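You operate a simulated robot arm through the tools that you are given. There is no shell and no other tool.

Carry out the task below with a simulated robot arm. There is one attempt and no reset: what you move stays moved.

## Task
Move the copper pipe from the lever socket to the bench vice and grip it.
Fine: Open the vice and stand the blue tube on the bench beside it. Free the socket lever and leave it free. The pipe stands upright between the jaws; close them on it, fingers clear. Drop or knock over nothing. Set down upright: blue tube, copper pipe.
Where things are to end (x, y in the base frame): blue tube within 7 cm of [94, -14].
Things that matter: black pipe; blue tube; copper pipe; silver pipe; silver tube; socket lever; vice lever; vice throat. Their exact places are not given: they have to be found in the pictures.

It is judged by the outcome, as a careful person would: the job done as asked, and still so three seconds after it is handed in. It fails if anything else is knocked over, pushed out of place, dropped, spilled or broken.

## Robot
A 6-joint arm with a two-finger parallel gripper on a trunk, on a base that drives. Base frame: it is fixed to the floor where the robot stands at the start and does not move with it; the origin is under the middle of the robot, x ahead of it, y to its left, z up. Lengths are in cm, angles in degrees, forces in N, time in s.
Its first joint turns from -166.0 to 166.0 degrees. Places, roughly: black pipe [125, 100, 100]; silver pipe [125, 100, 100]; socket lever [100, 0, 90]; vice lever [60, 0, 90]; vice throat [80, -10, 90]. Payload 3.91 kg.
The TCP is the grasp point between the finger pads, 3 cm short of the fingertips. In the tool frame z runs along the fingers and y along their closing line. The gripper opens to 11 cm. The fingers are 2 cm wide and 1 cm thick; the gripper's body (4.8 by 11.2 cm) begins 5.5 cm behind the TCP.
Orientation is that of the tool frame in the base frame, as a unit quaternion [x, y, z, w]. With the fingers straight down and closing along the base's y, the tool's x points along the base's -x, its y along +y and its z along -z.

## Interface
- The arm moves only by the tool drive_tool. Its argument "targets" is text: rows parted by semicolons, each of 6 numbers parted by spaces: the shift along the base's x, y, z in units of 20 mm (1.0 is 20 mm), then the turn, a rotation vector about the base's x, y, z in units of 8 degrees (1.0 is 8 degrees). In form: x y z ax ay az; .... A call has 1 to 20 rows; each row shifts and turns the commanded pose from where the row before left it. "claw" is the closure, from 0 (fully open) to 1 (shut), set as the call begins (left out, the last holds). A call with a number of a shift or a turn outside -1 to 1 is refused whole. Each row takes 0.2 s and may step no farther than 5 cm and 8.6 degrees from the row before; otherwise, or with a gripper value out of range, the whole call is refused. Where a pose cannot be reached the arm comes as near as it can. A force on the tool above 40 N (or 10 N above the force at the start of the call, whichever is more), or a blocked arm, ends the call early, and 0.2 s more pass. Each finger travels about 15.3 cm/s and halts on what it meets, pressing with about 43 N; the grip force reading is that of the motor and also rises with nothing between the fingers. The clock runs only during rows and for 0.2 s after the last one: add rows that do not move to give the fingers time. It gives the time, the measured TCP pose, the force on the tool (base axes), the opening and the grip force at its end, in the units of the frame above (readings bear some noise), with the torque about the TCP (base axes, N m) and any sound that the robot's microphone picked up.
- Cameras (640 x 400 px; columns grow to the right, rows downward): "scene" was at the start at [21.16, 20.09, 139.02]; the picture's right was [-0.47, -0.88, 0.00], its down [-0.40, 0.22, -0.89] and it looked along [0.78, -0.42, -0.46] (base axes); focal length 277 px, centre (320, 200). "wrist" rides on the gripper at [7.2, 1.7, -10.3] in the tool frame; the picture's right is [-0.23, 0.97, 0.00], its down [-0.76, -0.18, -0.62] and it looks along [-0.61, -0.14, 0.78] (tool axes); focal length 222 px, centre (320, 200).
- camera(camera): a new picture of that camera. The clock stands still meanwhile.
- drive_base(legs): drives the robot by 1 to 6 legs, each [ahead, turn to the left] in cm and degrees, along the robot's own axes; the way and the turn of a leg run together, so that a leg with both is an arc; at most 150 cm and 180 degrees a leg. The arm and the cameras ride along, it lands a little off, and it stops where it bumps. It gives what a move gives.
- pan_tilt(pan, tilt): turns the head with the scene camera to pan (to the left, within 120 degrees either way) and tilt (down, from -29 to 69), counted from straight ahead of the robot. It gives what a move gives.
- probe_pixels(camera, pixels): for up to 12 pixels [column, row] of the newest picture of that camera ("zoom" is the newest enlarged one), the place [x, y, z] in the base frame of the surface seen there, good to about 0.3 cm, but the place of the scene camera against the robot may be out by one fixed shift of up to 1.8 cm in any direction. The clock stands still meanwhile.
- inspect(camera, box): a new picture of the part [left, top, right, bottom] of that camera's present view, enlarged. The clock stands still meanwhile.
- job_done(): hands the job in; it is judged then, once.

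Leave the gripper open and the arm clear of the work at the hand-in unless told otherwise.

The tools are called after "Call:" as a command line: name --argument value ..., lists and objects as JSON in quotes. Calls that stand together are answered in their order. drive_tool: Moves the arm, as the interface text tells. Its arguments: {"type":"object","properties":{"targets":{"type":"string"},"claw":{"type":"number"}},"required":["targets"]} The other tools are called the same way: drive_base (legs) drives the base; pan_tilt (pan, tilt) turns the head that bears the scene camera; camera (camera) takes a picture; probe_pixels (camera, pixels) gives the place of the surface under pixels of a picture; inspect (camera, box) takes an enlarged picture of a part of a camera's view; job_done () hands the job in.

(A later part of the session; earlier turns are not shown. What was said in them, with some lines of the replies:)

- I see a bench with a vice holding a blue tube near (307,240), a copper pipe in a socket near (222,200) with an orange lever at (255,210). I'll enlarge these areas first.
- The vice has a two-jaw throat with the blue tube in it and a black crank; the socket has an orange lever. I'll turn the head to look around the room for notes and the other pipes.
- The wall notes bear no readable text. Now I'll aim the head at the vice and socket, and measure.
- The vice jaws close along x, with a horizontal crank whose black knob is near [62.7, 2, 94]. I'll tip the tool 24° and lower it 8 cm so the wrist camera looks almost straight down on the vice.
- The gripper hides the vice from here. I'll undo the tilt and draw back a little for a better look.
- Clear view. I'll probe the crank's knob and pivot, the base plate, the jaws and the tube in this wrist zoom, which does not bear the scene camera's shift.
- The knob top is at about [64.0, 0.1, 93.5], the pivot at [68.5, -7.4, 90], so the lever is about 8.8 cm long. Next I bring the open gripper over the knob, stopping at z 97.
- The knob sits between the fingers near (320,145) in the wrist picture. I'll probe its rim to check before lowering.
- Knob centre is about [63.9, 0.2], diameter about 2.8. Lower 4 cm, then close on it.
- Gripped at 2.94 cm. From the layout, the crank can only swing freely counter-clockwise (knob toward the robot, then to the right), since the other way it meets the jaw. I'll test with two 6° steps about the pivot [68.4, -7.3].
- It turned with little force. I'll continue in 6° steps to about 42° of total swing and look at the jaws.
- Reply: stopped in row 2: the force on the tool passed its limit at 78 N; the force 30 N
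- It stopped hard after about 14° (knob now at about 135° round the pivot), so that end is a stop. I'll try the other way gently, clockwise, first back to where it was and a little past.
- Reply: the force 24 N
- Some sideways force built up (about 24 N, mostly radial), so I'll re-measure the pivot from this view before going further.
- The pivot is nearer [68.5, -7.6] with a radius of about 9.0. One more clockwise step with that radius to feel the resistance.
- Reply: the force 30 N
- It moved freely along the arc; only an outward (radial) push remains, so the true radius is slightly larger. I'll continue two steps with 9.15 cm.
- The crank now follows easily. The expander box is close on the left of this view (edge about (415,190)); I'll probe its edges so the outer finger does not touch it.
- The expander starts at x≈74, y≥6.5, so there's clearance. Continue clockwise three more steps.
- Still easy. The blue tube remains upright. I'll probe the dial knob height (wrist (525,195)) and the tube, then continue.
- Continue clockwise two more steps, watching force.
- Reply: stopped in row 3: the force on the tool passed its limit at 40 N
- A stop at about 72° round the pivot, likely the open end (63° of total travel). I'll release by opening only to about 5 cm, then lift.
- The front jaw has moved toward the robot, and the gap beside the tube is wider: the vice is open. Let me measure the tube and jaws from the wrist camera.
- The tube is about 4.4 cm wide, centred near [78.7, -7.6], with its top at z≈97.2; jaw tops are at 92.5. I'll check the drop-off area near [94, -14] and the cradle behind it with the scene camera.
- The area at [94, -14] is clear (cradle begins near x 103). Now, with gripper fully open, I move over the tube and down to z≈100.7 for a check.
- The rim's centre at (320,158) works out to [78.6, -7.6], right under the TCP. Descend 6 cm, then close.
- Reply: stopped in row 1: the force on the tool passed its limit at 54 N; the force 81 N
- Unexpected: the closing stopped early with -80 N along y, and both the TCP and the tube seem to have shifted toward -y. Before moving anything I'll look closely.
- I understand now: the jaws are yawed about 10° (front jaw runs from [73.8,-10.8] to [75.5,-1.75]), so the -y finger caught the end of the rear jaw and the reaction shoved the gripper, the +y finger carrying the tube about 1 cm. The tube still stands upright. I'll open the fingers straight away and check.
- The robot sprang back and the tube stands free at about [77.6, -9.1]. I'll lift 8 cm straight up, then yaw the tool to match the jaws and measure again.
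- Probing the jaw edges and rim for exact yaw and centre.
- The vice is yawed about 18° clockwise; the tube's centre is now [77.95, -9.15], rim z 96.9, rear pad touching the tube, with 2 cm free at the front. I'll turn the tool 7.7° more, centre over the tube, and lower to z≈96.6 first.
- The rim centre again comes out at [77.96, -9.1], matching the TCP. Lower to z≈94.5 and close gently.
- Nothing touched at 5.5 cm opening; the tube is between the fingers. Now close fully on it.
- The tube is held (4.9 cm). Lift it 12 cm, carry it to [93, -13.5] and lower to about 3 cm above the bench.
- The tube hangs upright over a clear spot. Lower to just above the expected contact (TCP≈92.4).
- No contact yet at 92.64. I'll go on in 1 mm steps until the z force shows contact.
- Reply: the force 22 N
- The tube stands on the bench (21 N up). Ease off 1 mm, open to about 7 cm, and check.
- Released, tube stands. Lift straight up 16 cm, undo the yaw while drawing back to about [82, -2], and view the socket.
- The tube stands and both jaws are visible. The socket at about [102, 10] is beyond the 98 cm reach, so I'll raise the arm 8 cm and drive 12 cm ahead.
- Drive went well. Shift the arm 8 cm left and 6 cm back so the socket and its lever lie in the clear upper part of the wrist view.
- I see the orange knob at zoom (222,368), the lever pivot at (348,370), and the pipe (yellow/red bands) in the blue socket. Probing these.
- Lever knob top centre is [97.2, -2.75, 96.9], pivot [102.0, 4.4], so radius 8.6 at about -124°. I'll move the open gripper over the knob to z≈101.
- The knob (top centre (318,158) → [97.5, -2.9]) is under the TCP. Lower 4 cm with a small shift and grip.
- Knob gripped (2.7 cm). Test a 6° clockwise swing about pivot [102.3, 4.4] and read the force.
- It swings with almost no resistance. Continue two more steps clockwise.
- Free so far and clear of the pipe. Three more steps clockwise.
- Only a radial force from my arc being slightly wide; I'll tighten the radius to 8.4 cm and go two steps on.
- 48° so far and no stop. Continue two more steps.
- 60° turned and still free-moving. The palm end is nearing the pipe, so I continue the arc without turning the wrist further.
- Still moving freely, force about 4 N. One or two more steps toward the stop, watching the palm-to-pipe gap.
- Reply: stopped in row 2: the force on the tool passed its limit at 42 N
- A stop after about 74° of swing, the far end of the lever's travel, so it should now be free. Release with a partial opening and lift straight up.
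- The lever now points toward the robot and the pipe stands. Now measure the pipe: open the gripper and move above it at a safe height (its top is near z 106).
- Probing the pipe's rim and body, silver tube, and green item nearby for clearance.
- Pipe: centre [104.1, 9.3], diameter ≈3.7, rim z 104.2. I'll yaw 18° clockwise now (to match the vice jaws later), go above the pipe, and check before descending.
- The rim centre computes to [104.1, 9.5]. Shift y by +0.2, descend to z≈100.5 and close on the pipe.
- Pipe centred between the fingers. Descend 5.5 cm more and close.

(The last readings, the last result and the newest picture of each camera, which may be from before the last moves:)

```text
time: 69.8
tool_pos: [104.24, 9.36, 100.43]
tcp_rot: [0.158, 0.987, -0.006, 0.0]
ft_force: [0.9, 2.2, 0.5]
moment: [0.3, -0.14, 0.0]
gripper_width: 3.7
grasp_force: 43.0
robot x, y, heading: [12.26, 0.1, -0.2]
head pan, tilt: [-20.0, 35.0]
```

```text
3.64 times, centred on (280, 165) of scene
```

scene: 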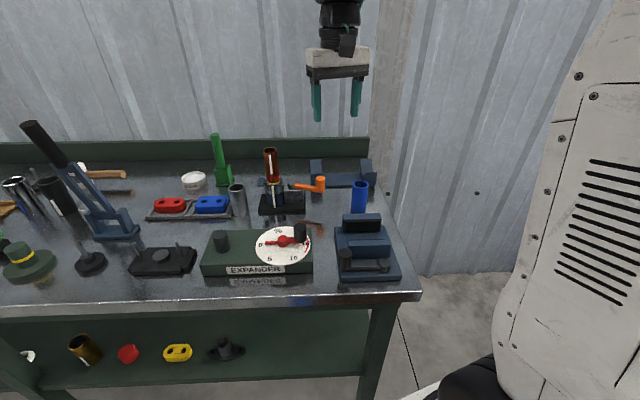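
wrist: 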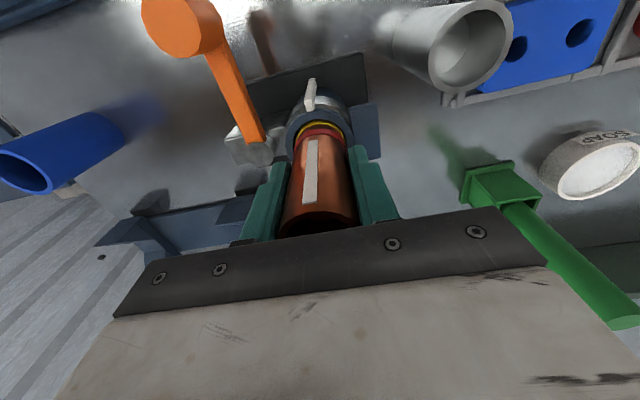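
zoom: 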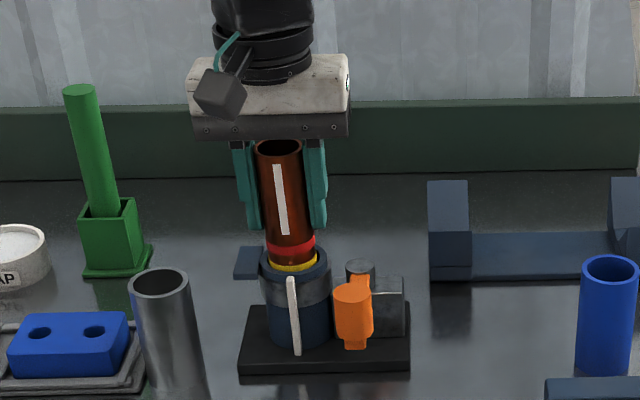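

Gripped at 3.7 cm. Test: lift by 4 mm only and read the force.

Call:
drive_tool --targets "0 0 0.1 0 0 0; 0 0 0.1 0 0 0; 0 0 0 0 0 0"

Call:
inspect --camera "scene" --box '[240, 140, 320, 210]'

```text
time: 70.7
tool_pos: [104.23, 9.49, 100.79]
tcp_rot: [0.158, 0.987, -0.007, -0.001]
ft_force: [3.8, 3.7, -9.4]
moment: [0.51, -0.42, 0.01]
gripper_width: 3.74
grasp_force: 42.6
robot x, y, heading: [11.74, -0.12, -0.3]
head pan, tilt: [-20.0, 35.0]
```

```text
5.71 times, centred on (280, 175) of scene
```

zoom: 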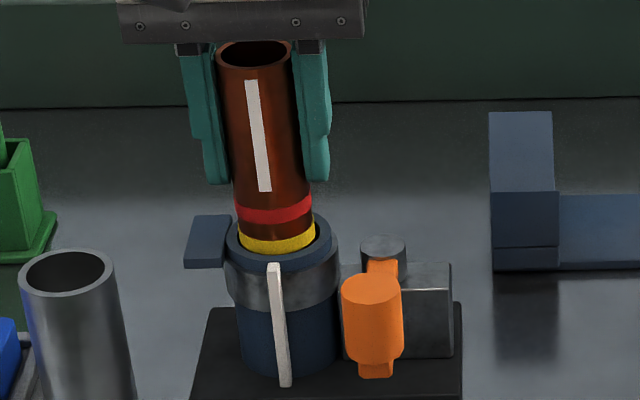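

The yellow band is a little more exposed and the pull is only 9 N: the pipe is rising. A few more small steps.

Call:
drive_tool --targets "0 0 0.15 0 0 0; 0 0 0.15 0 0 0; 0 0 0 0 0 0"

Call:
inspect --camera "scene" --box '[240, 140, 320, 210]'

```text
time: 71.5
tool_pos: [104.21, 9.4, 101.25]
tcp_rot: [0.158, 0.987, -0.008, 0.0]
ft_force: [-3.6, 2.8, -9.6]
moment: [0.47, 0.35, 0.04]
gripper_width: 3.73
grasp_force: 43.3
robot x, y, heading: [12.23, -0.22, -0.2]
head pan, tilt: [-20.0, 35.0]
```

```text
5.71 times, centred on (280, 175) of scene
```

zoom: 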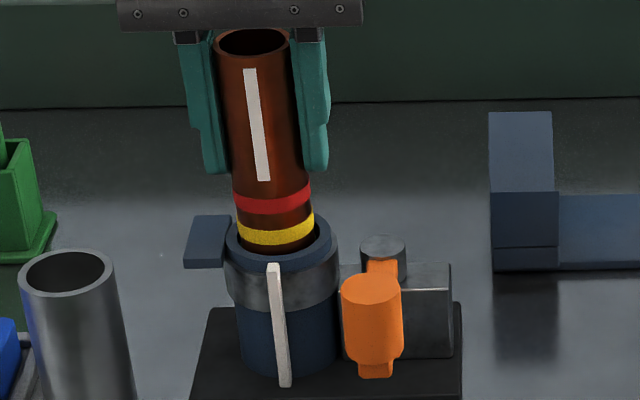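

The pipe slides out freely. Lift 8 cm.

Call:
drive_tool --targets "0 0 0.4 0 0 0; 0 0 0.4 0 0 0; 0 0 0.4 0 0 0; 0 0 0.4 0 0 0; 0 0 0.4 0 0 0; 0 0 0.5 0 0 0; 0 0 0.5 0 0 0; 0 0 0.5 0 0 0; 0 0 0.5 0 0 0; 0 0 0 0 0 0"

Call:
inspect --camera "scene" --box '[210, 100, 350, 210]'

```text
time: 73.7
tool_pos: [104.13, 9.44, 109.45]
tcp_rot: [0.158, 0.987, -0.008, 0.0]
ft_force: [0.1, 0.3, -2.5]
moment: [0.02, 0.02, 0.02]
gripper_width: 3.72
grasp_force: 42.7
robot x, y, heading: [11.67, 0.23, -0.3]
head pan, tilt: [-20.0, 35.0]
```

```text
3.64 times, centred on (280, 155) of scene
```

zoom: 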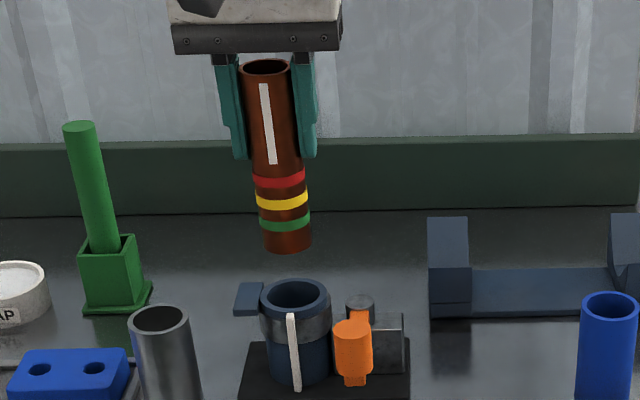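

Pipe is out (2.5 N weight). Measure its bottom relative to the TCP from this scene zoom (bottom at (288,248), top rim at (265,60)).

Call:
probe_pixels --camera "zoom" --pixels '[[288, 246], [275, 244], [302, 244], [288, 225], [284, 200], [278, 182], [266, 73], [266, 90], [250, 75]]'

Call:
camera --camera "wrist"

```text
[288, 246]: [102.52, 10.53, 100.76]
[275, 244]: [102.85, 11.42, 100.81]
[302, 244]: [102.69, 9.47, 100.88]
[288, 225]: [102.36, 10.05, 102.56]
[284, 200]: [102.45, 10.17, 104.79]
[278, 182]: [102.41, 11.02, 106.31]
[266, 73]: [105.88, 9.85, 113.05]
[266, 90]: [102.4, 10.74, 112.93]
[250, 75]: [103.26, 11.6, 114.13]
```

```text
taken
```

wrist: 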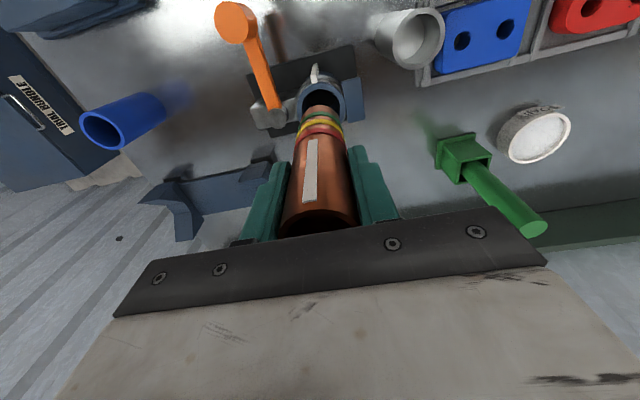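

Pipe bottom is about 9.85 cm below the TCP, so on the vice floor (z≈88.0) the TCP will be at ≈97.85. The throat's centre is about [78.9, -7.75]. Lift 2 cm more, carry the pipe over the vice, stop high and look.

Call:
drive_tool --targets "0 0 1 0 0 0; -0.973 -0.661 0 0 0 0; -0.973 -0.661 0 0 0 0; -0.973 -0.661 0 0 0 0; -0.973 -0.661 0 0 0 0; -0.973 -0.661 0 0 0 0; -0.973 -0.661 0 0 0 0; -0.973 -0.661 0 0 0 0; -0.973 -0.661 0 0 0 0; -0.973 -0.661 0 0 0 0; -0.973 -0.661 0 0 0 0; -0.973 -0.661 0 0 0 0; -0.973 -0.661 0 0 0 0; -0.973 -0.661 0 0 0 0; 0 0 0 0 0 0"

Call:
camera --camera "wrist"

Call:
camera --camera "scene"

Call:
inspect --camera "scene" --box '[300, 130, 420, 290]'

```text
time: 76.8
tool_pos: [78.87, -7.73, 111.52]
tcp_rot: [0.158, 0.987, -0.007, 0.0]
ft_force: [-0.7, -0.4, -2.2]
moment: [0.04, -0.01, -0.01]
gripper_width: 3.71
grasp_force: 42.9
robot x, y, heading: [12.34, 0.16, -0.2]
head pan, tilt: [-20.0, 35.0]
```

```text
taken
```

wrist: 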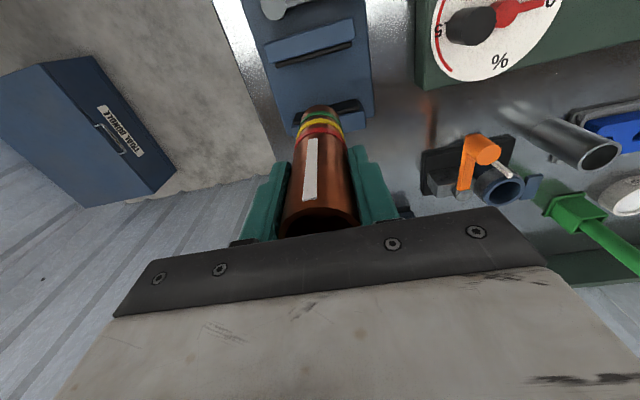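

```text
taken
```

scene: 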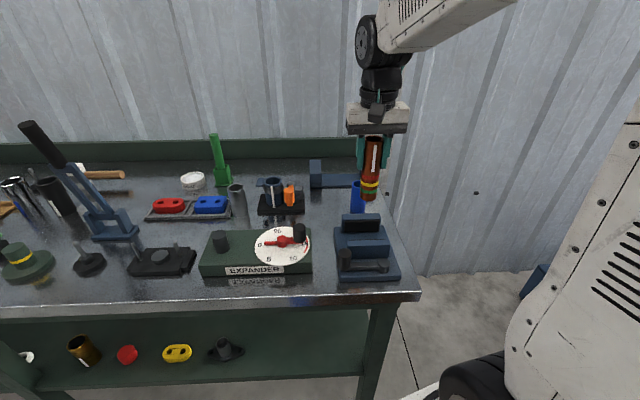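

```text
2.50 times, centred on (360, 210) of scene
```

zoom: 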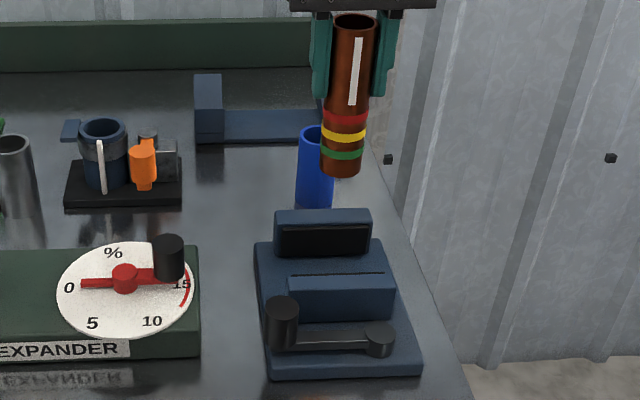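

Pipe upright above the vice. Probing the pads and jaw tops from the wrist view to set the placement.

Call:
inspect --camera "wrist" --box '[240, 0, 400, 140]'

Call:
probe_pixels --camera "wrist" --pixels '[[275, 42], [352, 25], [276, 60], [352, 43], [292, 113], [358, 104], [300, 132], [365, 122], [320, 80], [310, 60], [345, 118], [283, 15]]'

```text
2.86 times, centred on (320, 70) of wrist
```

zoom: 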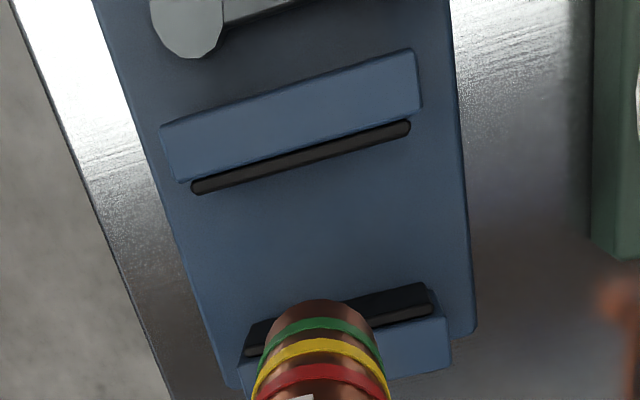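

```text
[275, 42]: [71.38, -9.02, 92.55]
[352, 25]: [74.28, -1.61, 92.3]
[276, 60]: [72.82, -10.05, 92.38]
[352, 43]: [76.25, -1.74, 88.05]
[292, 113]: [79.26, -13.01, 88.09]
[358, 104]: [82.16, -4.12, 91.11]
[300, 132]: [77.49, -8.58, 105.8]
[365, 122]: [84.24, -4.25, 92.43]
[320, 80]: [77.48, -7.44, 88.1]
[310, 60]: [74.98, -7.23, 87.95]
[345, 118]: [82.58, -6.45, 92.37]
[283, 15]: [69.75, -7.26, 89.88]
```

Floor is z=88.05. Now the black pads themselves.

Call:
probe_pixels --camera "zoom" --pixels '[[200, 187], [300, 161], [400, 130], [255, 335], [258, 348], [400, 298], [425, 290], [405, 314], [428, 308], [395, 290], [415, 345], [300, 150]]'

```text
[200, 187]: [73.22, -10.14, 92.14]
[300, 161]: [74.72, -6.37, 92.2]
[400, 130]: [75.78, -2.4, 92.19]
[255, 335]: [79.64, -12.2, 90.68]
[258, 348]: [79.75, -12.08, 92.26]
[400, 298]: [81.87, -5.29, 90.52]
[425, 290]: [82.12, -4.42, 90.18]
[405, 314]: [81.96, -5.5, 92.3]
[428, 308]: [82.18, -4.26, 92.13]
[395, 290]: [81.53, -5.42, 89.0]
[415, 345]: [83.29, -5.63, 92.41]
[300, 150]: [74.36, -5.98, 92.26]
```

Pads: rear face and front face are 6.4 cm apart, parallel at 18°; the pipe (3.7 cm) sits about 0.25 cm from the rear pad at the middle of their length. I'll correct a 0.8° tool tilt and descend to z≈99.5.

Call:
drive_tool --targets "-0.05 0.03 0 0.09 0 0; 0 0 -1 0 0 0; 0 0 -1 0 0 0; 0 0 -1 0 0 0; 0 0 -1 0 0 0; 0 0 -1 0 0 0; 0 0 -0.5 0 0 0; 0 0 -0.4 0 0 0; 0 0 0 0 0 0"

Call:
camera --camera "wrist"

Call:
inspect --camera "scene" --box '[310, 170, 420, 280]'

```text
time: 78.8
tool_pos: [78.73, -7.65, 99.57]
tcp_rot: [0.158, 0.987, -0.001, -0.001]
ft_force: [-0.3, -0.3, -2.5]
moment: [0.01, 0.01, 0.04]
gripper_width: 3.72
grasp_force: 42.7
robot x, y, heading: [12.19, 0.23, -0.0]
head pan, tilt: [-20.0, 35.0]
```

```text
taken
```

wrist: 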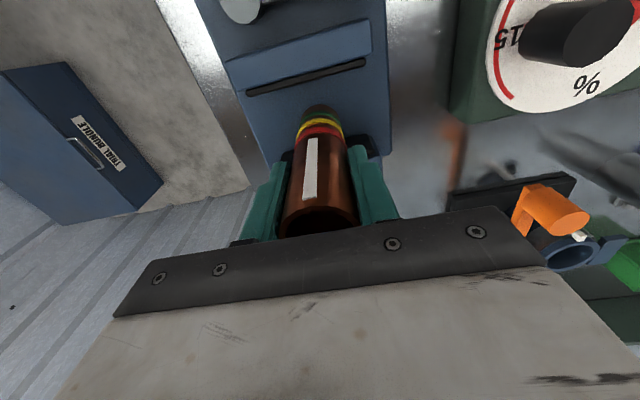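

```text
3.64 times, centred on (365, 225) of scene
```

zoom: 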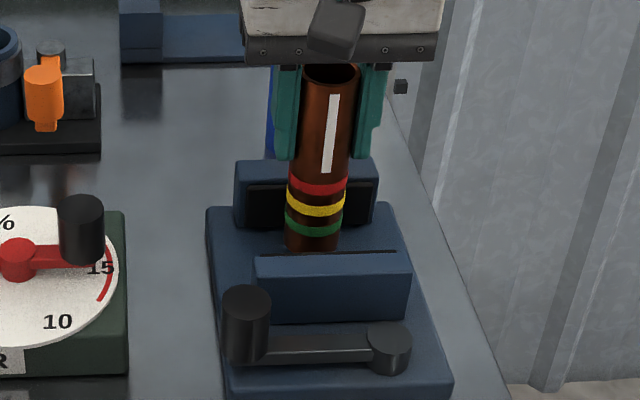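

The pipe has entered the throat cleanly. Lower to 98.2, then 1 mm steps to contact.

Call:
drive_tool --targets "0 0 -0.35 0 0 0; 0 0 -0.3 0 0 0; 0 0 0 0 0 0"

Call:
drive_tool --targets "0 0 -0.075 0 0 0; 0 0 0 0 0 0"

Call:
drive_tool --targets "0 0 -0.075 0 0 0; 0 0 0 0 0 0"

```text
time: 79.7
tool_pos: [78.76, -7.63, 98.44]
tcp_rot: [0.158, 0.987, -0.001, 0.0]
ft_force: [-4.5, 1.5, 26.9]
moment: [0.62, 0.24, 0.11]
gripper_width: 3.74
grasp_force: 42.3
robot x, y, heading: [12.4, -0.06, -0.4]
head pan, tilt: [-20.0, 35.0]
```

```text
time: 80.2
tool_pos: [78.88, -7.8, 98.26]
tcp_rot: [0.158, 0.987, 0.0, 0.0]
ft_force: [0.8, 1.8, 36.2]
moment: [0.56, -0.45, 0.06]
gripper_width: 3.74
grasp_force: 42.9
robot x, y, heading: [12.22, -0.0, -0.3]
head pan, tilt: [-20.0, 35.0]
```

```text
time: 80.8
tool_pos: [78.66, -7.71, 98.22]
tcp_rot: [0.158, 0.987, -0.001, 0.001]
ft_force: [3.8, 2.7, 34.2]
moment: [0.6, -0.52, -0.02]
gripper_width: 3.76
grasp_force: 43.1
robot x, y, heading: [12.18, 0.07, -0.2]
head pan, tilt: [-20.0, 35.0]
```

Contact with the floor (35 N). Ease up 2 mm and verify in the pictures that the pipe's foot is on the floor between the pads.

Call:
drive_tool --targets "0 0 0.1 0 0 0; 0 0 0 0 0 0"

Call:
inspect --camera "scene" --box '[325, 190, 405, 270]'

Call:
inspect --camera "wrist" --box '[220, 20, 420, 160]'

```text
time: 81.5
tool_pos: [78.57, -7.63, 98.13]
tcp_rot: [0.158, 0.987, -0.001, -0.004]
ft_force: [0.9, -1.5, 0.4]
moment: [-0.08, -0.04, 0.0]
gripper_width: 3.71
grasp_force: 43.0
robot x, y, heading: [11.71, 0.3, -0.3]
head pan, tilt: [-20.0, 35.0]
```

```text
5.00 times, centred on (365, 230) of scene
```

zoom: 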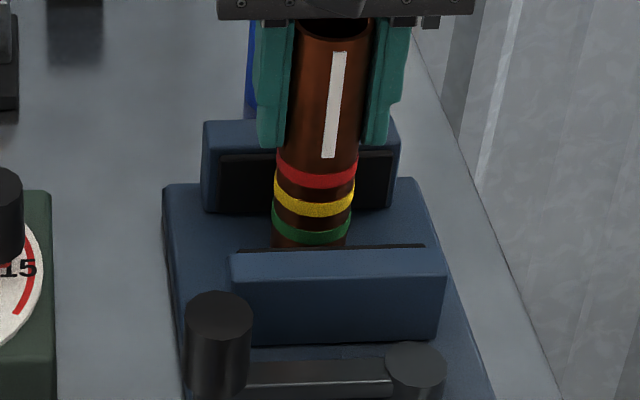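

```text
2.86 times, centred on (320, 90) of wrist
```

zoom: 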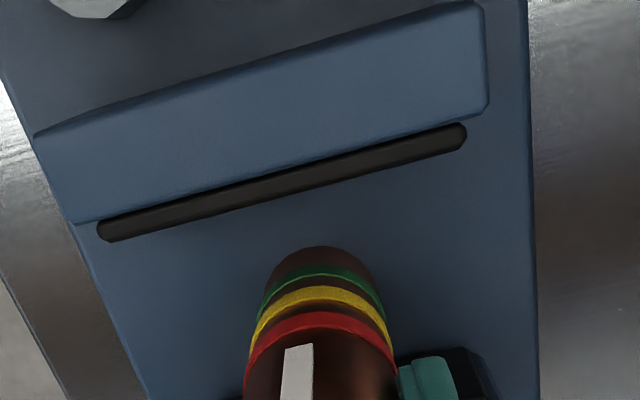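

The pipe's foot is on the vice floor, between the pads, and the load is off. Release to about 6.5 cm opening.

Call:
drive_tool --targets "0 0 0 0 0 0; 0 0 0 0 0 0; 0 0 0 0 0 0" --claw 0.4

Call:
inspect --camera "scene" --box '[325, 190, 405, 270]'

Call:
camera --camera "wrist"

```text
time: 82.2
tool_pos: [78.74, -7.73, 98.1]
tcp_rot: [0.158, 0.987, 0.0, -0.002]
ft_force: [0.2, -0.6, -0.4]
moment: [-0.01, -0.02, 0.0]
gripper_width: 6.63
grasp_force: 0.1
robot x, y, heading: [11.85, 0.22, 0.0]
head pan, tilt: [-20.0, 35.0]
```

```text
5.00 times, centred on (365, 230) of scene
```

zoom: 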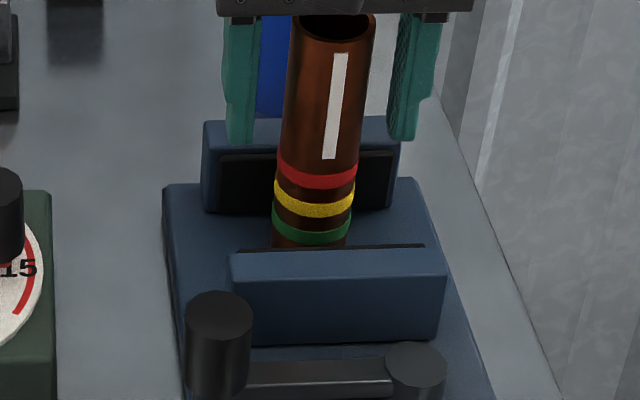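

```text
taken
```

wrist: 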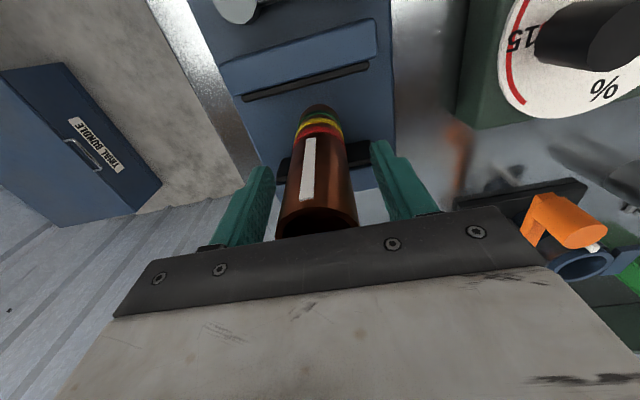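

The pipe stands on its own. Lift straight up 16 cm, then drive back 12 cm so that the vice crank is well within reach.

Call:
drive_tool --targets "0 0 0.5 0 0 0; 0 0 1 0 0 0; 0 0 1 0 0 0; 0 0 1 0 0 0; 0 0 1 0 0 0; 0 0 1 0 0 0; 0 0 1 0 0 0; 0 0 1 0 0 0; 0 0 1 0 0 0; 0 0 0 0 0 0"

Call:
drive_base --legs '[[-12, 0]]'

Call:
camera --camera "scene"

Call:
camera --camera "wrist"

```text
time: 84.5
tool_pos: [78.59, -7.75, 115.2]
tcp_rot: [0.158, 0.987, -0.001, -0.001]
ft_force: [-1.1, -0.5, 0.1]
moment: [-0.02, 0.02, 0.02]
gripper_width: 6.62
grasp_force: 0.1
robot x, y, heading: [11.36, -0.03, -0.2]
head pan, tilt: [-20.0, 35.0]
```

```text
time: 85.7
tool_pos: [66.83, -7.72, 115.25]
tcp_rot: [0.159, 0.987, -0.001, -0.002]
ft_force: [0.2, -0.2, -0.3]
moment: [0.01, -0.02, -0.01]
gripper_width: 6.58
grasp_force: 0.1
robot x, y, heading: [0.12, 0.24, -0.4]
head pan, tilt: [-20.0, 35.0]
```

```text
taken
```

scene: 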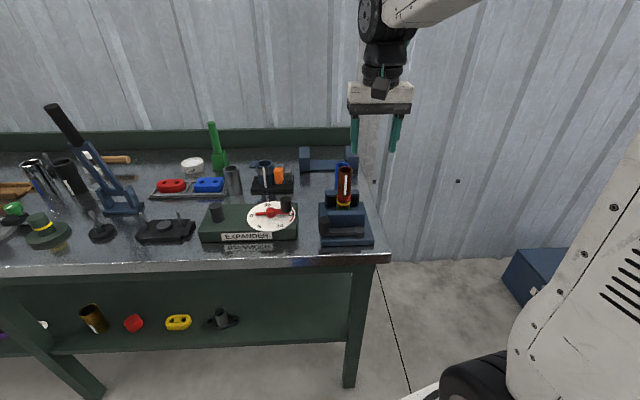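

```text
taken
```

wrist: 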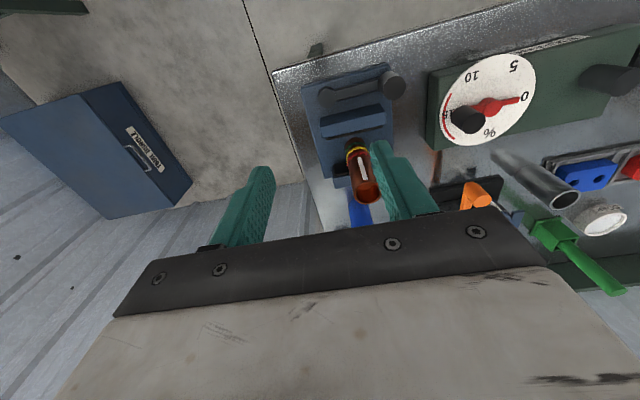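

The pipe still stands in the throat. Probing the crank's knob and pivot, and the pipe top.

Call:
inspect --camera "wrist" --box '[300, 50, 430, 220]'

Call:
probe_pixels --camera "wrist" --pixels '[[398, 88], [392, 92], [405, 82], [330, 97], [322, 97], [355, 187], [367, 197], [380, 192], [348, 150], [365, 160], [343, 92]]'

```text
2.35 times, centred on (365, 135) of wrist
```

zoom: 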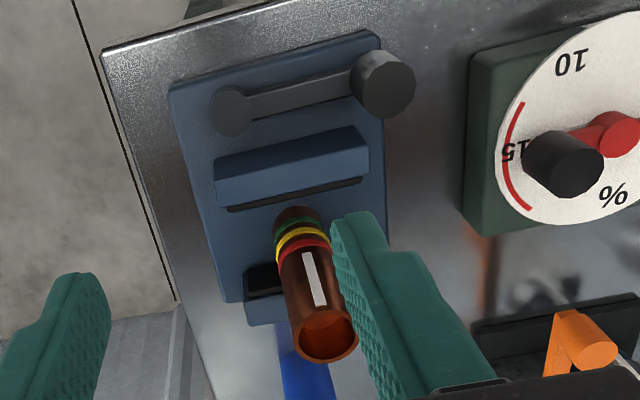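

```text
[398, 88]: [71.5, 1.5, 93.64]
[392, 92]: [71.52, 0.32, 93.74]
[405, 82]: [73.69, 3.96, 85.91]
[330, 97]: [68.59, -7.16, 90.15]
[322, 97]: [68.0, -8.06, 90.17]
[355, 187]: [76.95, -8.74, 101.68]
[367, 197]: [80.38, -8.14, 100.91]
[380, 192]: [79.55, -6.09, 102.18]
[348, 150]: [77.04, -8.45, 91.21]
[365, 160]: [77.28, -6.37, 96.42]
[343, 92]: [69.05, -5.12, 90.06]
```

Knob centre ≈ [71.2, 0.95], pivot ≈ [68.4, -7.5]. Turn the wrist 30° more clockwise, go over the knob and descend to z≈99.

Call:
drive_tool --targets "0.437 0.867 0 0 0 -0.75; 0.437 0.867 0 0 0 -0.75; 0.437 0.867 0 0 0 -0.75; 0.437 0.867 0 0 0 -0.75; 0.437 0.867 0 0 0 -0.75; 0 0 -1 0 0 0; 0 0 -1 0 0 0; 0 0 -1 0 0 0; 0 0 -1 0 0 0; 0 0 -1 0 0 0; 0 0 -1 0 0 0; 0 0 -1 0 0 0; 0 0 -1 0 0 0; 0 0 0 0 0 0" --claw 0.4

Call:
camera --camera "wrist"

Call:
probe_pixels --camera "wrist" --pixels '[[320, 150], [310, 155], [330, 150], [320, 165], [250, 195]]'

```text
time: 88.7
tool_pos: [71.0, 0.89, 99.03]
tcp_rot: [0.409, 0.912, -0.001, -0.002]
ft_force: [0.0, -0.7, -0.2]
moment: [0.02, -0.03, -0.01]
gripper_width: 6.6
grasp_force: 0.0
robot x, y, heading: [0.39, -0.13, -0.3]
head pan, tilt: [-20.0, 35.0]
```

```text
taken
```

wrist: 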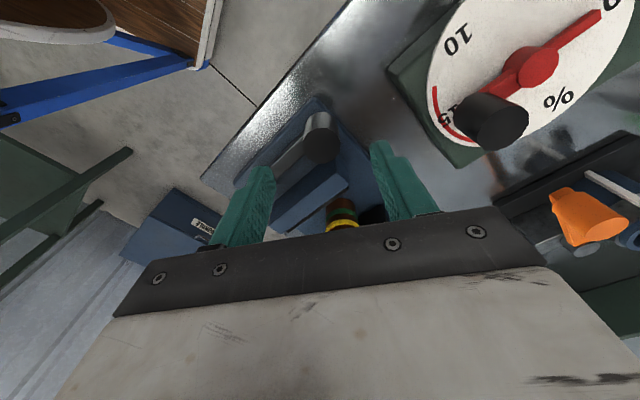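

```text
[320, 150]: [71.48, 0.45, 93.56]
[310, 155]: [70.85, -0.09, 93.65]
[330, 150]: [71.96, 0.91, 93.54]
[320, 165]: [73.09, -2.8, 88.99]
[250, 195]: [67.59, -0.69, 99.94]
```

The knob is between the fingers (top centre at (322,145) → [71.4, 0.7]). Descend to z≈93.8 and grip.

Call:
drive_tool --targets "0.1 -0.05 -1 0 0 0; 0 0 -1 0 0 0; 0 0 -0.6 0 0 0; 0 0 0 0 0 0"

Call:
drive_tool --targets "0 0 0 0 0 0; 0 0 0 0 0 0; 0 0 0 0 0 0" --claw 1

Call:
inspect --camera "scene" --box '[290, 150, 400, 260]'

```text
time: 89.7
tool_pos: [71.29, 0.79, 94.02]
tcp_rot: [0.408, 0.913, -0.001, -0.001]
ft_force: [-0.8, -0.4, -0.5]
moment: [0.01, -0.02, -0.03]
gripper_width: 6.59
grasp_force: 0.0
robot x, y, heading: [0.38, 0.13, -0.2]
head pan, tilt: [-20.0, 35.0]
```

```text
time: 90.5
tool_pos: [71.26, 0.78, 94.05]
tcp_rot: [0.409, 0.913, 0.0, -0.001]
ft_force: [-0.1, -0.3, -1.6]
moment: [0.04, -0.3, 0.27]
gripper_width: 2.94
grasp_force: 45.2
robot x, y, heading: [-0.01, -0.08, -0.3]
head pan, tilt: [-20.0, 35.0]
```

```text
3.64 times, centred on (345, 205) of scene
```

zoom: 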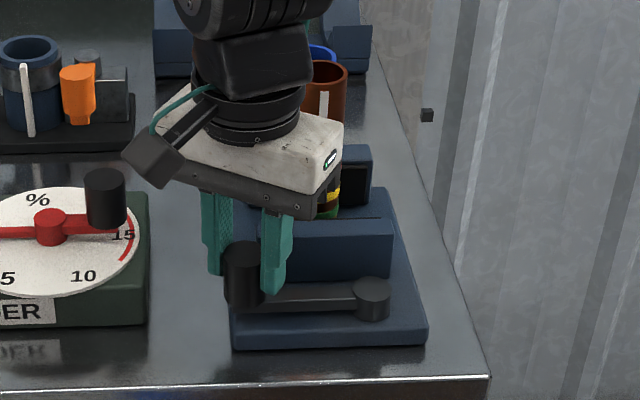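

Gripped. Now close: swing counter-clockwise in 6° steps, five at first.

Call:
drive_tool --targets "-0.435 0.17 0 0 0 0.75; -0.456 0.08 0 0 0 0.75; -0.463 0.033 0 0 0 0.75; -0.463 -0.017 0 0 0 0.75; -0.459 -0.065 0 0 0 0.75; 0 0 0 0 0 0"

Call:
inspect --camera "scene" --box '[290, 150, 400, 260]'

```text
time: 91.9
tool_pos: [66.75, 1.13, 93.98]
tcp_rot: [0.158, 0.987, -0.001, -0.002]
ft_force: [9.6, -14.6, -15.2]
moment: [-0.18, -0.93, 0.58]
gripper_width: 2.98
grasp_force: 45.1
robot x, y, heading: [0.29, 0.07, -0.3]
head pan, tilt: [-20.0, 35.0]
```

```text
3.64 times, centred on (345, 205) of scene
```

zoom: 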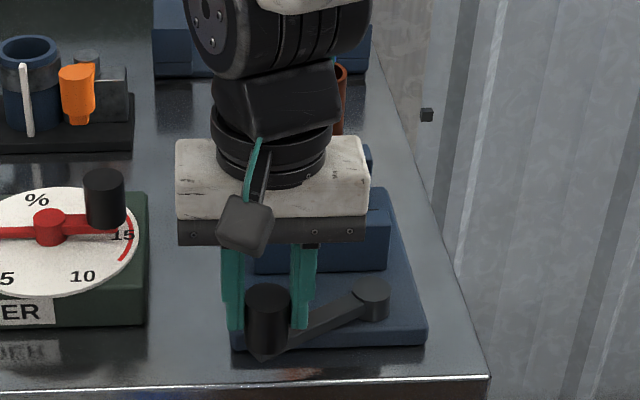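

Working; a slight inward radial and downward pull, so I use radius 8.75 and 1 mm lower. Four more steps.

Call:
drive_tool --targets "-0.435 -0.16 -0.04 0 0 0.75; -0.43 -0.157 0 0 0 0.75; -0.412 -0.2 0 0 0 0.75; -0.388 -0.243 0 0 0 0.75; 0 0 0 0 0 0"

Call:
inspect --camera "scene" --box '[290, 150, 400, 260]'

Call:
camera --camera "wrist"

```text
time: 93.1
tool_pos: [63.33, -0.29, 93.98]
tcp_rot: [-0.051, 0.999, -0.001, 0.0]
ft_force: [6.0, -2.3, 4.2]
moment: [0.38, -0.75, 0.4]
gripper_width: 2.98
grasp_force: 45.3
robot x, y, heading: [0.16, 0.04, -0.0]
head pan, tilt: [-20.0, 35.0]
```

```text
3.64 times, centred on (345, 205) of scene
```

zoom: 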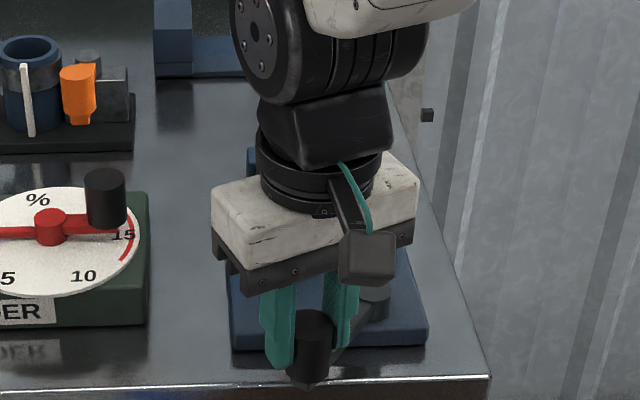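

```text
taken
```

wrist: 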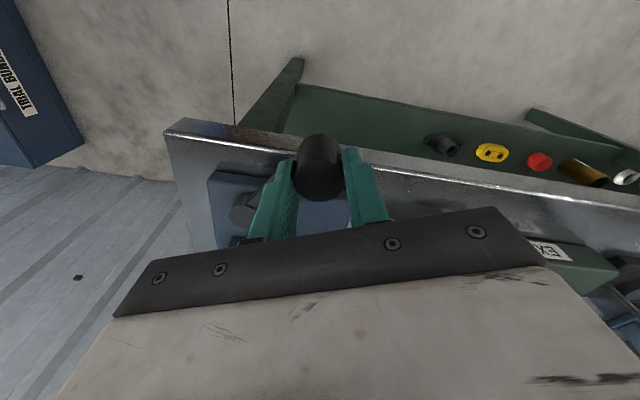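

Lever at 125°. Slower now: 3° rows up to about 143°.

Call:
drive_tool --targets "-0.175 -0.149 0 0 0 0.375; -0.176 -0.145 0 0 0 0.375; -0.168 -0.154 0 0 0 0.375; -0.16 -0.163 0 0 0 0.375; -0.151 -0.171 0 0 0 0.375; -0.142 -0.179 0 0 0 0.375; 0 0 0 0 0 0"

Call:
inspect --camera "scene" --box '[290, 150, 400, 260]'

```text
time: 94.7
tool_pos: [61.44, -2.26, 93.89]
tcp_rot: [-0.207, 0.978, -0.001, -0.002]
ft_force: [-2.9, 12.0, 19.4]
moment: [0.4, 0.28, 0.62]
gripper_width: 2.96
grasp_force: 44.7
robot x, y, heading: [0.06, 0.3, -0.1]
head pan, tilt: [-20.0, 35.0]
```

```text
3.64 times, centred on (345, 205) of scene
```

zoom: 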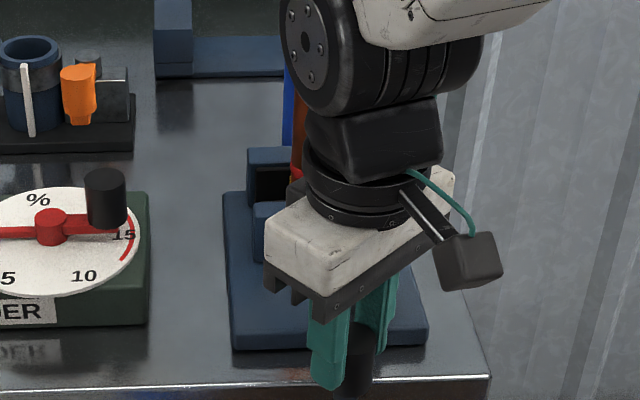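

Past the point where the tube had stopped it, still easy. Continue four 3° rows.

Call:
drive_tool --targets "-0.145 -0.178 0.04 0 0 0.375; -0.123 -0.193 0 0 0 0.375; -0.113 -0.2 0 0 0 0.375; -0.102 -0.205 0 0 0 0.375; 0 0 0 0 0 0"

Call:
inspect --camera "scene" --box '[290, 150, 400, 260]'

```text
time: 95.7
tool_pos: [60.62, -3.29, 94.01]
tcp_rot: [-0.303, 0.953, 0.0, 0.0]
ft_force: [5.3, 27.0, -1.4]
moment: [1.27, 0.25, -0.24]
gripper_width: 2.92
grasp_force: 45.1
robot x, y, heading: [0.15, -0.05, -0.1]
head pan, tilt: [-20.0, 35.0]
stopped in row 5: the force on the tool passed its limit at 48 N (the readings are from after the stop); the commanded pose is now the measured one
```

```text
3.64 times, centred on (345, 205) of scene
```

zoom: 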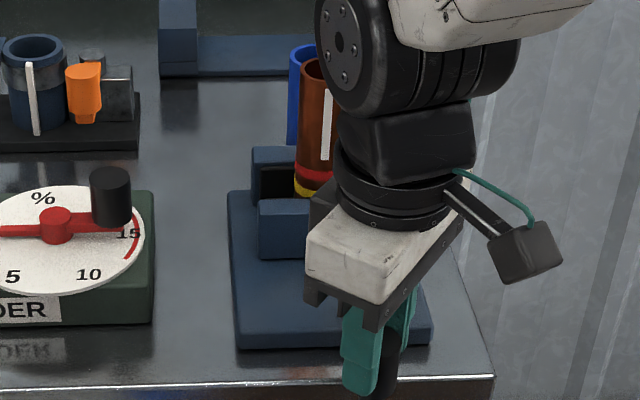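

A stop at about 152° with 48 N. I'll press one more small 3° step to be sure it's tight, then look.

Call:
drive_tool --targets "-0.1 -0.2 0 0 0 0.375; 0 0 0 0 0 0"

Call:
inspect --camera "scene" --box '[320, 160, 380, 240]'

```text
time: 96.1
tool_pos: [60.48, -3.41, 93.95]
tcp_rot: [-0.318, 0.948, 0.0, 0.001]
ft_force: [5.2, 27.2, -5.4]
moment: [0.84, -0.36, -0.52]
gripper_width: 2.9
grasp_force: 45.0
robot x, y, heading: [0.26, 0.26, 0.0]
head pan, tilt: [-20.0, 35.0]
stopped in row 1: the force on the tool passed its limit at 46 N (the readings are from after the stop); the commanded pose is now the measured one
```

```text
5.00 times, centred on (350, 200) of scene
```

zoom: 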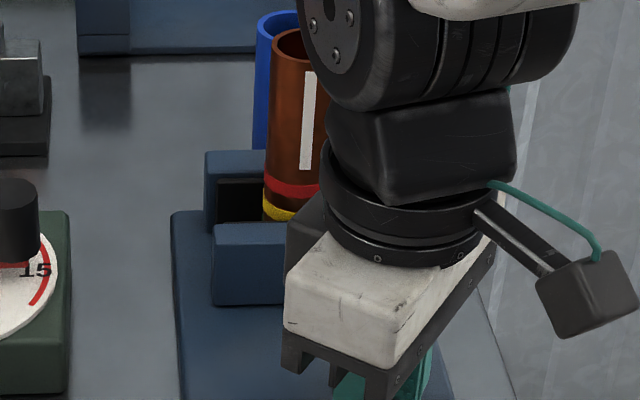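

It is solid, and the front jaw now covers the pipe's lower bands. Release the knob with a small opening, lift clear, and inspect the jaws.

Call:
drive_tool --targets "0 0 0 0 0 0; 0 0 0 0 0 0; 0 0 0 0 0 0" --claw 0.5

Call:
drive_tool --targets "0 0 1 0 0 0; 0 0 1 0 0 0; 0 0 1 0 0 0; 0 0 1 0 0 0; 0 0 1 0 0 0; 0 0 1 0 0 -0.7; 0 0 1 0 0 -0.7; 0 0 1 0 0 -0.7; 0 0 1 0 0 -0.7; 0 0 1 0 0 -0.7; 0 0 1 0 0 -0.7; 0 0 0 0 0 -0.7; 0 0 0 0 0 0"

Call:
camera --camera "wrist"

Call:
inspect --camera "scene" --box '[290, 150, 400, 260]'

```text
time: 96.9
tool_pos: [60.39, -3.68, 93.99]
tcp_rot: [-0.317, 0.948, 0.001, 0.001]
ft_force: [-0.7, 0.2, 1.0]
moment: [-0.02, 0.01, -0.04]
gripper_width: 5.53
grasp_force: 0.1
robot x, y, heading: [-0.14, -0.09, 0.0]
head pan, tilt: [-20.0, 35.0]
```

```text
time: 99.7
tool_pos: [60.5, -3.56, 116.02]
tcp_rot: [0.019, 1.0, 0.0, 0.001]
ft_force: [-0.3, 0.2, 0.0]
moment: [-0.01, 0.01, 0.01]
gripper_width: 5.5
grasp_force: 0.1
robot x, y, heading: [-0.12, -0.15, -0.3]
head pan, tilt: [-20.0, 35.0]
```

```text
taken
```

wrist: 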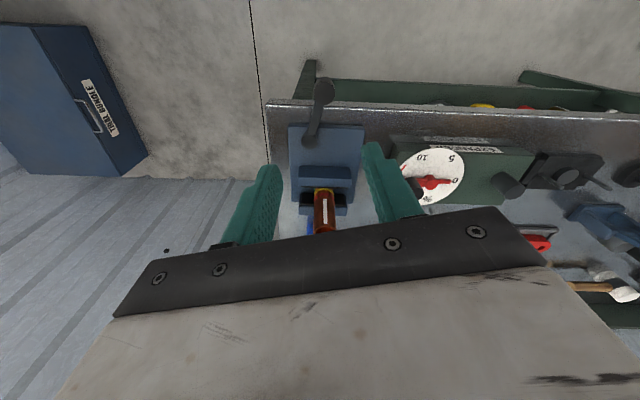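

```text
3.64 times, centred on (345, 205) of scene
```

zoom: 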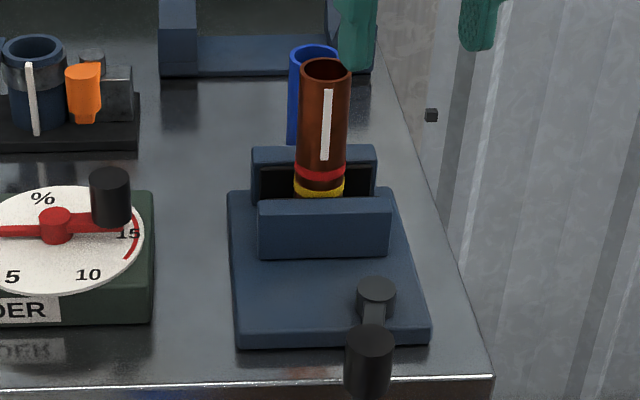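

The jaw lies against the pipe. Closer look from the wrist to confirm both pads touch, with the lever staying put.

Call:
inspect --camera "wrist" --box '[270, 70, 390, 240]'

Call:
probe_pixels --camera "wrist" --pixels '[[323, 180], [323, 172], [305, 180], [345, 177], [323, 193], [324, 215], [324, 228], [316, 222], [333, 222], [308, 207], [340, 205], [324, 85]]'

Call:
inspect --camera "scene" --box '[325, 160, 375, 225]'

```text
2.35 times, centred on (330, 155) of wrist
```

zoom: 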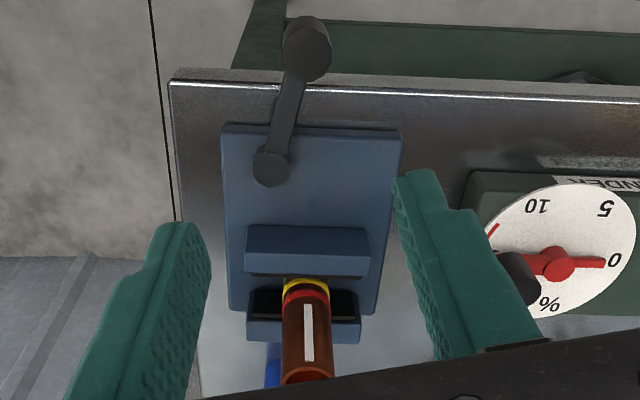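

```text
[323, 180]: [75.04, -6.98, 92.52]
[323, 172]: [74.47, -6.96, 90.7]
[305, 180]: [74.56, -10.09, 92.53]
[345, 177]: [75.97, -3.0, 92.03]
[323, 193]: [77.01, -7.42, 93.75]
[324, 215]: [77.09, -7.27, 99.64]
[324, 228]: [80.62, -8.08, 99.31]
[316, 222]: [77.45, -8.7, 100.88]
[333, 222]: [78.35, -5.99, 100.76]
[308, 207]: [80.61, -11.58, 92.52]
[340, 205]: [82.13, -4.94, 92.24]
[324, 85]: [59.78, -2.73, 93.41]
```

```text
6.15 times, centred on (350, 192) of scene
```

zoom: 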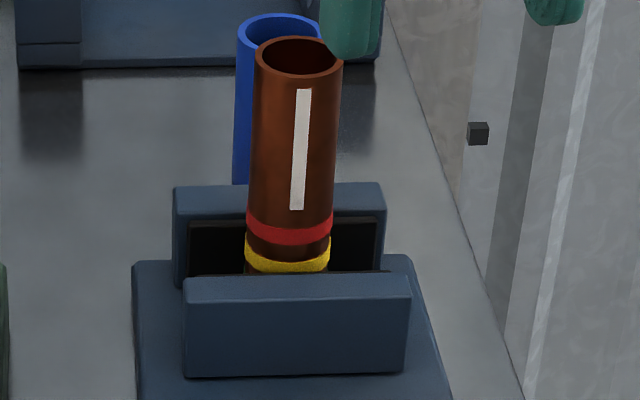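

Probing the front pad's edge against the pipe's front surface.

Call:
probe_pixels --camera "wrist" --pixels '[[305, 186], [310, 186], [315, 186], [335, 185], [340, 184], [323, 186], [323, 188], [323, 190], [323, 184], [338, 187]]'

Call:
inspect --camera "wrist" --box '[295, 160, 355, 235]'

```text
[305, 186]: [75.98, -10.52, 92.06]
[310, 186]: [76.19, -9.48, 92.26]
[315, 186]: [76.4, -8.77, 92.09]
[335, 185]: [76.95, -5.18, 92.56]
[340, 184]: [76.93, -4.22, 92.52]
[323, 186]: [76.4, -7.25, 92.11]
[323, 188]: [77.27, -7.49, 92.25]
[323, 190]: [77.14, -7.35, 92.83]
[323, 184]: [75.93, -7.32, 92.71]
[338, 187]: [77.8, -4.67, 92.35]
```

```text
5.33 times, centred on (325, 198) of wrist
```

zoom: 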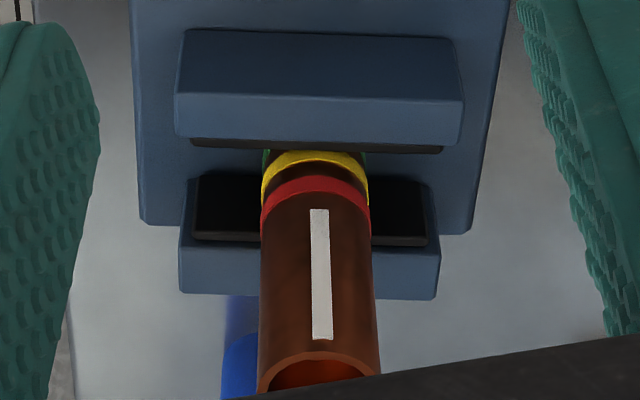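

Pad and pipe surface coincide (both at the same offset along the jaw normal), and the pipe is vertical. I'll check the lever's resting place as well, to see whether it springs.

Call:
probe_pixels --camera "wrist" --pixels '[[326, 93], [321, 93], [331, 93], [326, 98], [326, 89], [312, 140], [309, 135], [315, 140]]'

Call:
inspect --camera "wrist" --box '[290, 70, 350, 150]'

```text
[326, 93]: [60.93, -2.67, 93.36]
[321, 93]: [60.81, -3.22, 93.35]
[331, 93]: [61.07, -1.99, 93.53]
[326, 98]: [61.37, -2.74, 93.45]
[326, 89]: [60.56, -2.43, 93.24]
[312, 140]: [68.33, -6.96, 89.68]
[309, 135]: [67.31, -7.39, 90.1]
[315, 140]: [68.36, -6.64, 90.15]
```

```text
5.00 times, centred on (320, 110) of wrist
```

zoom: 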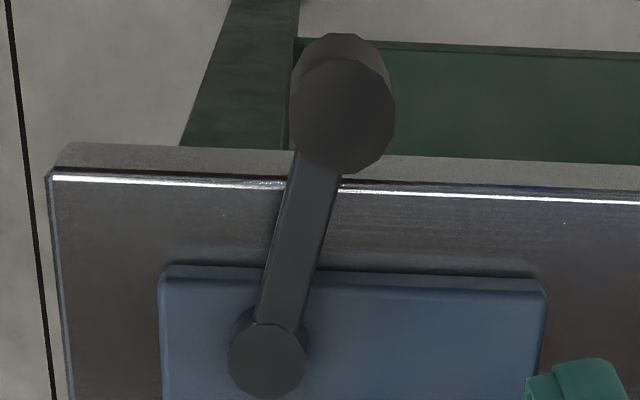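

The knob now rests near 148°, having sprung back about 4° from where I pressed it: elastic seating against the pipe, not a bare end stop. I'll move in for a closer look and let a second pass to see that nothing relaxes further.

Call:
drive_tool --targets "0.8 -0.6 -1 0 0 0; 0.8 -0.6 -1 0 0 0; 0.8 -0.6 -1 0 0 0; 0.4 -0.5 -1 0 0 0; 0 0 0 0 0 0; 0 0 0 0 0 0; 0 0 0 0 0 0; 0 0 0 0 0 0; 0 0 0 0 0 0" --claw 0

Call:
camera --camera "wrist"

Call:
inspect --camera "wrist" --box '[270, 80, 380, 200]'

```text
time: 101.7
tool_pos: [66.16, -8.2, 107.86]
tcp_rot: [0.018, 1.0, 0.0, 0.001]
ft_force: [-0.5, -0.4, -0.3]
moment: [-0.03, -0.01, 0.0]
gripper_width: 10.99
grasp_force: 0.0
robot x, y, heading: [0.31, 0.07, 0.2]
head pan, tilt: [-20.0, 35.0]
```

```text
taken
```

wrist: 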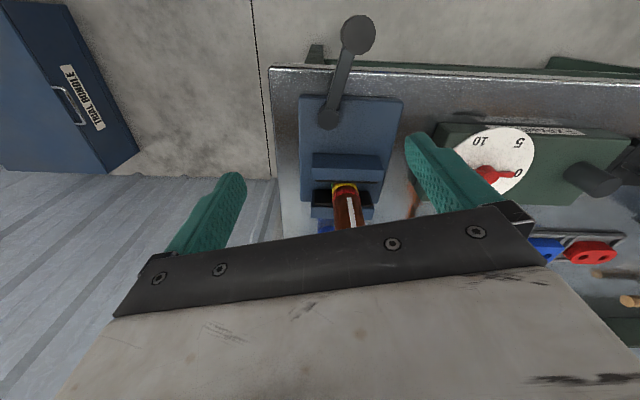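

```text
3.33 times, centred on (325, 140) of wrist
```

zoom: 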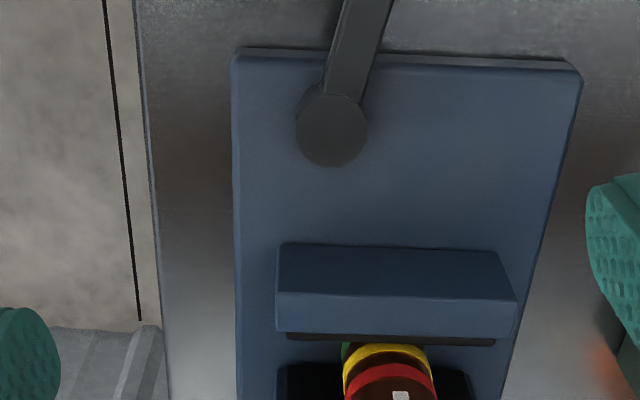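

The front pad's top edge cuts the yellow band right at the pipe's front surface, so there's no gap, and the lever has not moved (≈150°). I'll raise the arm clear of the work and do a final check of everything.

Call:
drive_tool --targets "0 0 1 0 0 0; -0.5 0 1 0 0 0; -0.5 0 1 0 0 0; -0.5 0 1 0 0 0; -0.5 0 1 0 0 0; -0.5 0 1 0 0 0; -0.5 0 1 0 0 0; 0 0 0 0 0 0; 0 0 0 0 0 0" --claw 0

Call:
camera --camera "scene"

Call:
inspect --camera "scene" --box '[220, 130, 400, 260]'

Call:
camera --camera "wrist"

```text
time: 103.7
tool_pos: [60.07, -8.26, 122.06]
tcp_rot: [0.019, 1.0, 0.0, 0.0]
ft_force: [0.1, 0.2, 1.3]
moment: [-0.04, -0.01, 0.01]
gripper_width: 11.0
grasp_force: 0.1
robot x, y, heading: [0.04, 0.28, 0.2]
head pan, tilt: [-20.0, 35.0]
```

```text
taken
```

scene: 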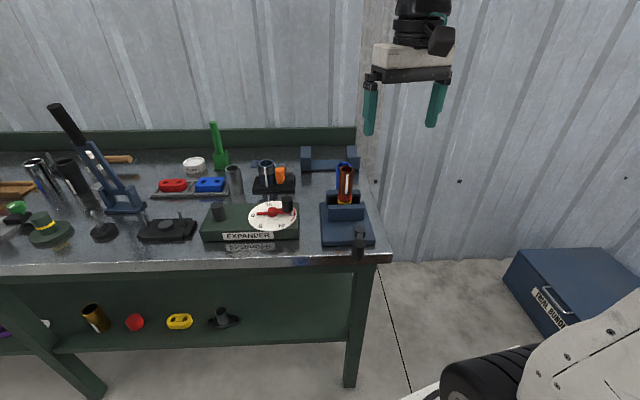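

```text
3.08 times, centred on (310, 195) of scene
```

zoom: 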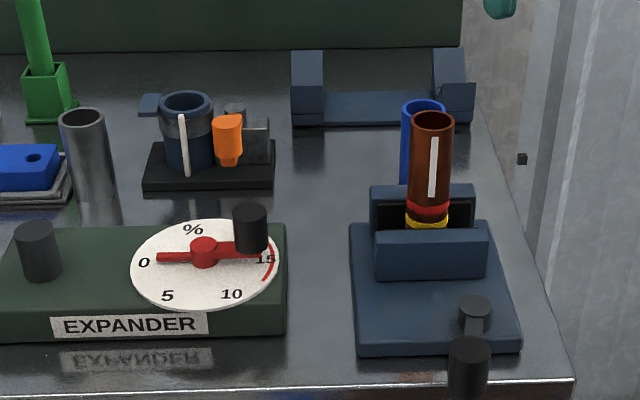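

```text
taken
```

wrist: 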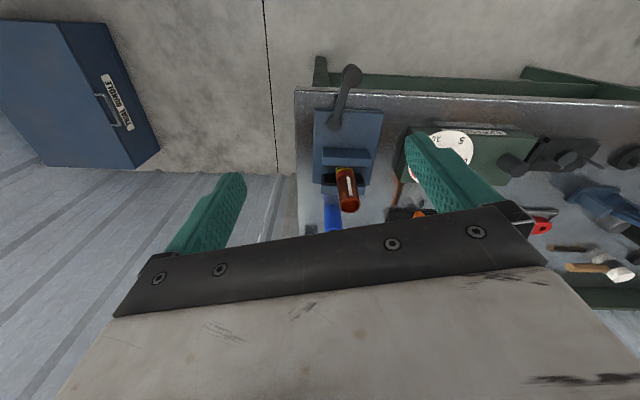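

Everything checks out: the blue tube stands at about [93, -13.5], the socket is empty with its lever at the free end, and the copper pipe stands upright with the jaws closed on it. The arm is clear with the gripper open, and nothing else has moved. I'm handing in.

Call:
job_done

```text
The job is handed in.
```

The copper pipe is out of the lever socket and stands upright in the bench vice, with the jaws closed on it. I handed the job in but got no verdict back.

- **Copper pipe:** it is vertical, and the front pad is touching it. The crank stopped solid at about 48 N and has stayed put since I let go. I did not tug on the pipe to test how firmly it is held.
- **Blue tube:** it stands on the bench at about [93, -13.5], roughly 1 cm from the target.
- **Socket lever:** it is swung to the far end of its travel, about 74° from where it started, and left there. The pipe lifted out with under 10 N of pull.
- **Surroundings:** nothing was knocked over or dropped, and nothing else looked out of place in the last pictures. The gripper is open and the arm is clear of the work.

Two things went wrong on the way:
- **Tube nudged:** on my first try at the blue tube, a finger caught the end of the rear jaw. The reaction force was about 80 N and the tube slid about 1.7 cm inside the open vice. It stayed upright, and I turned the gripper to match the jaws before trying again.
- **Crank turned the wrong way:** at first I turned the vice crank toward closing. It hit its stop at 78 N while still gripping the blue tube.

I saw no damage from either.
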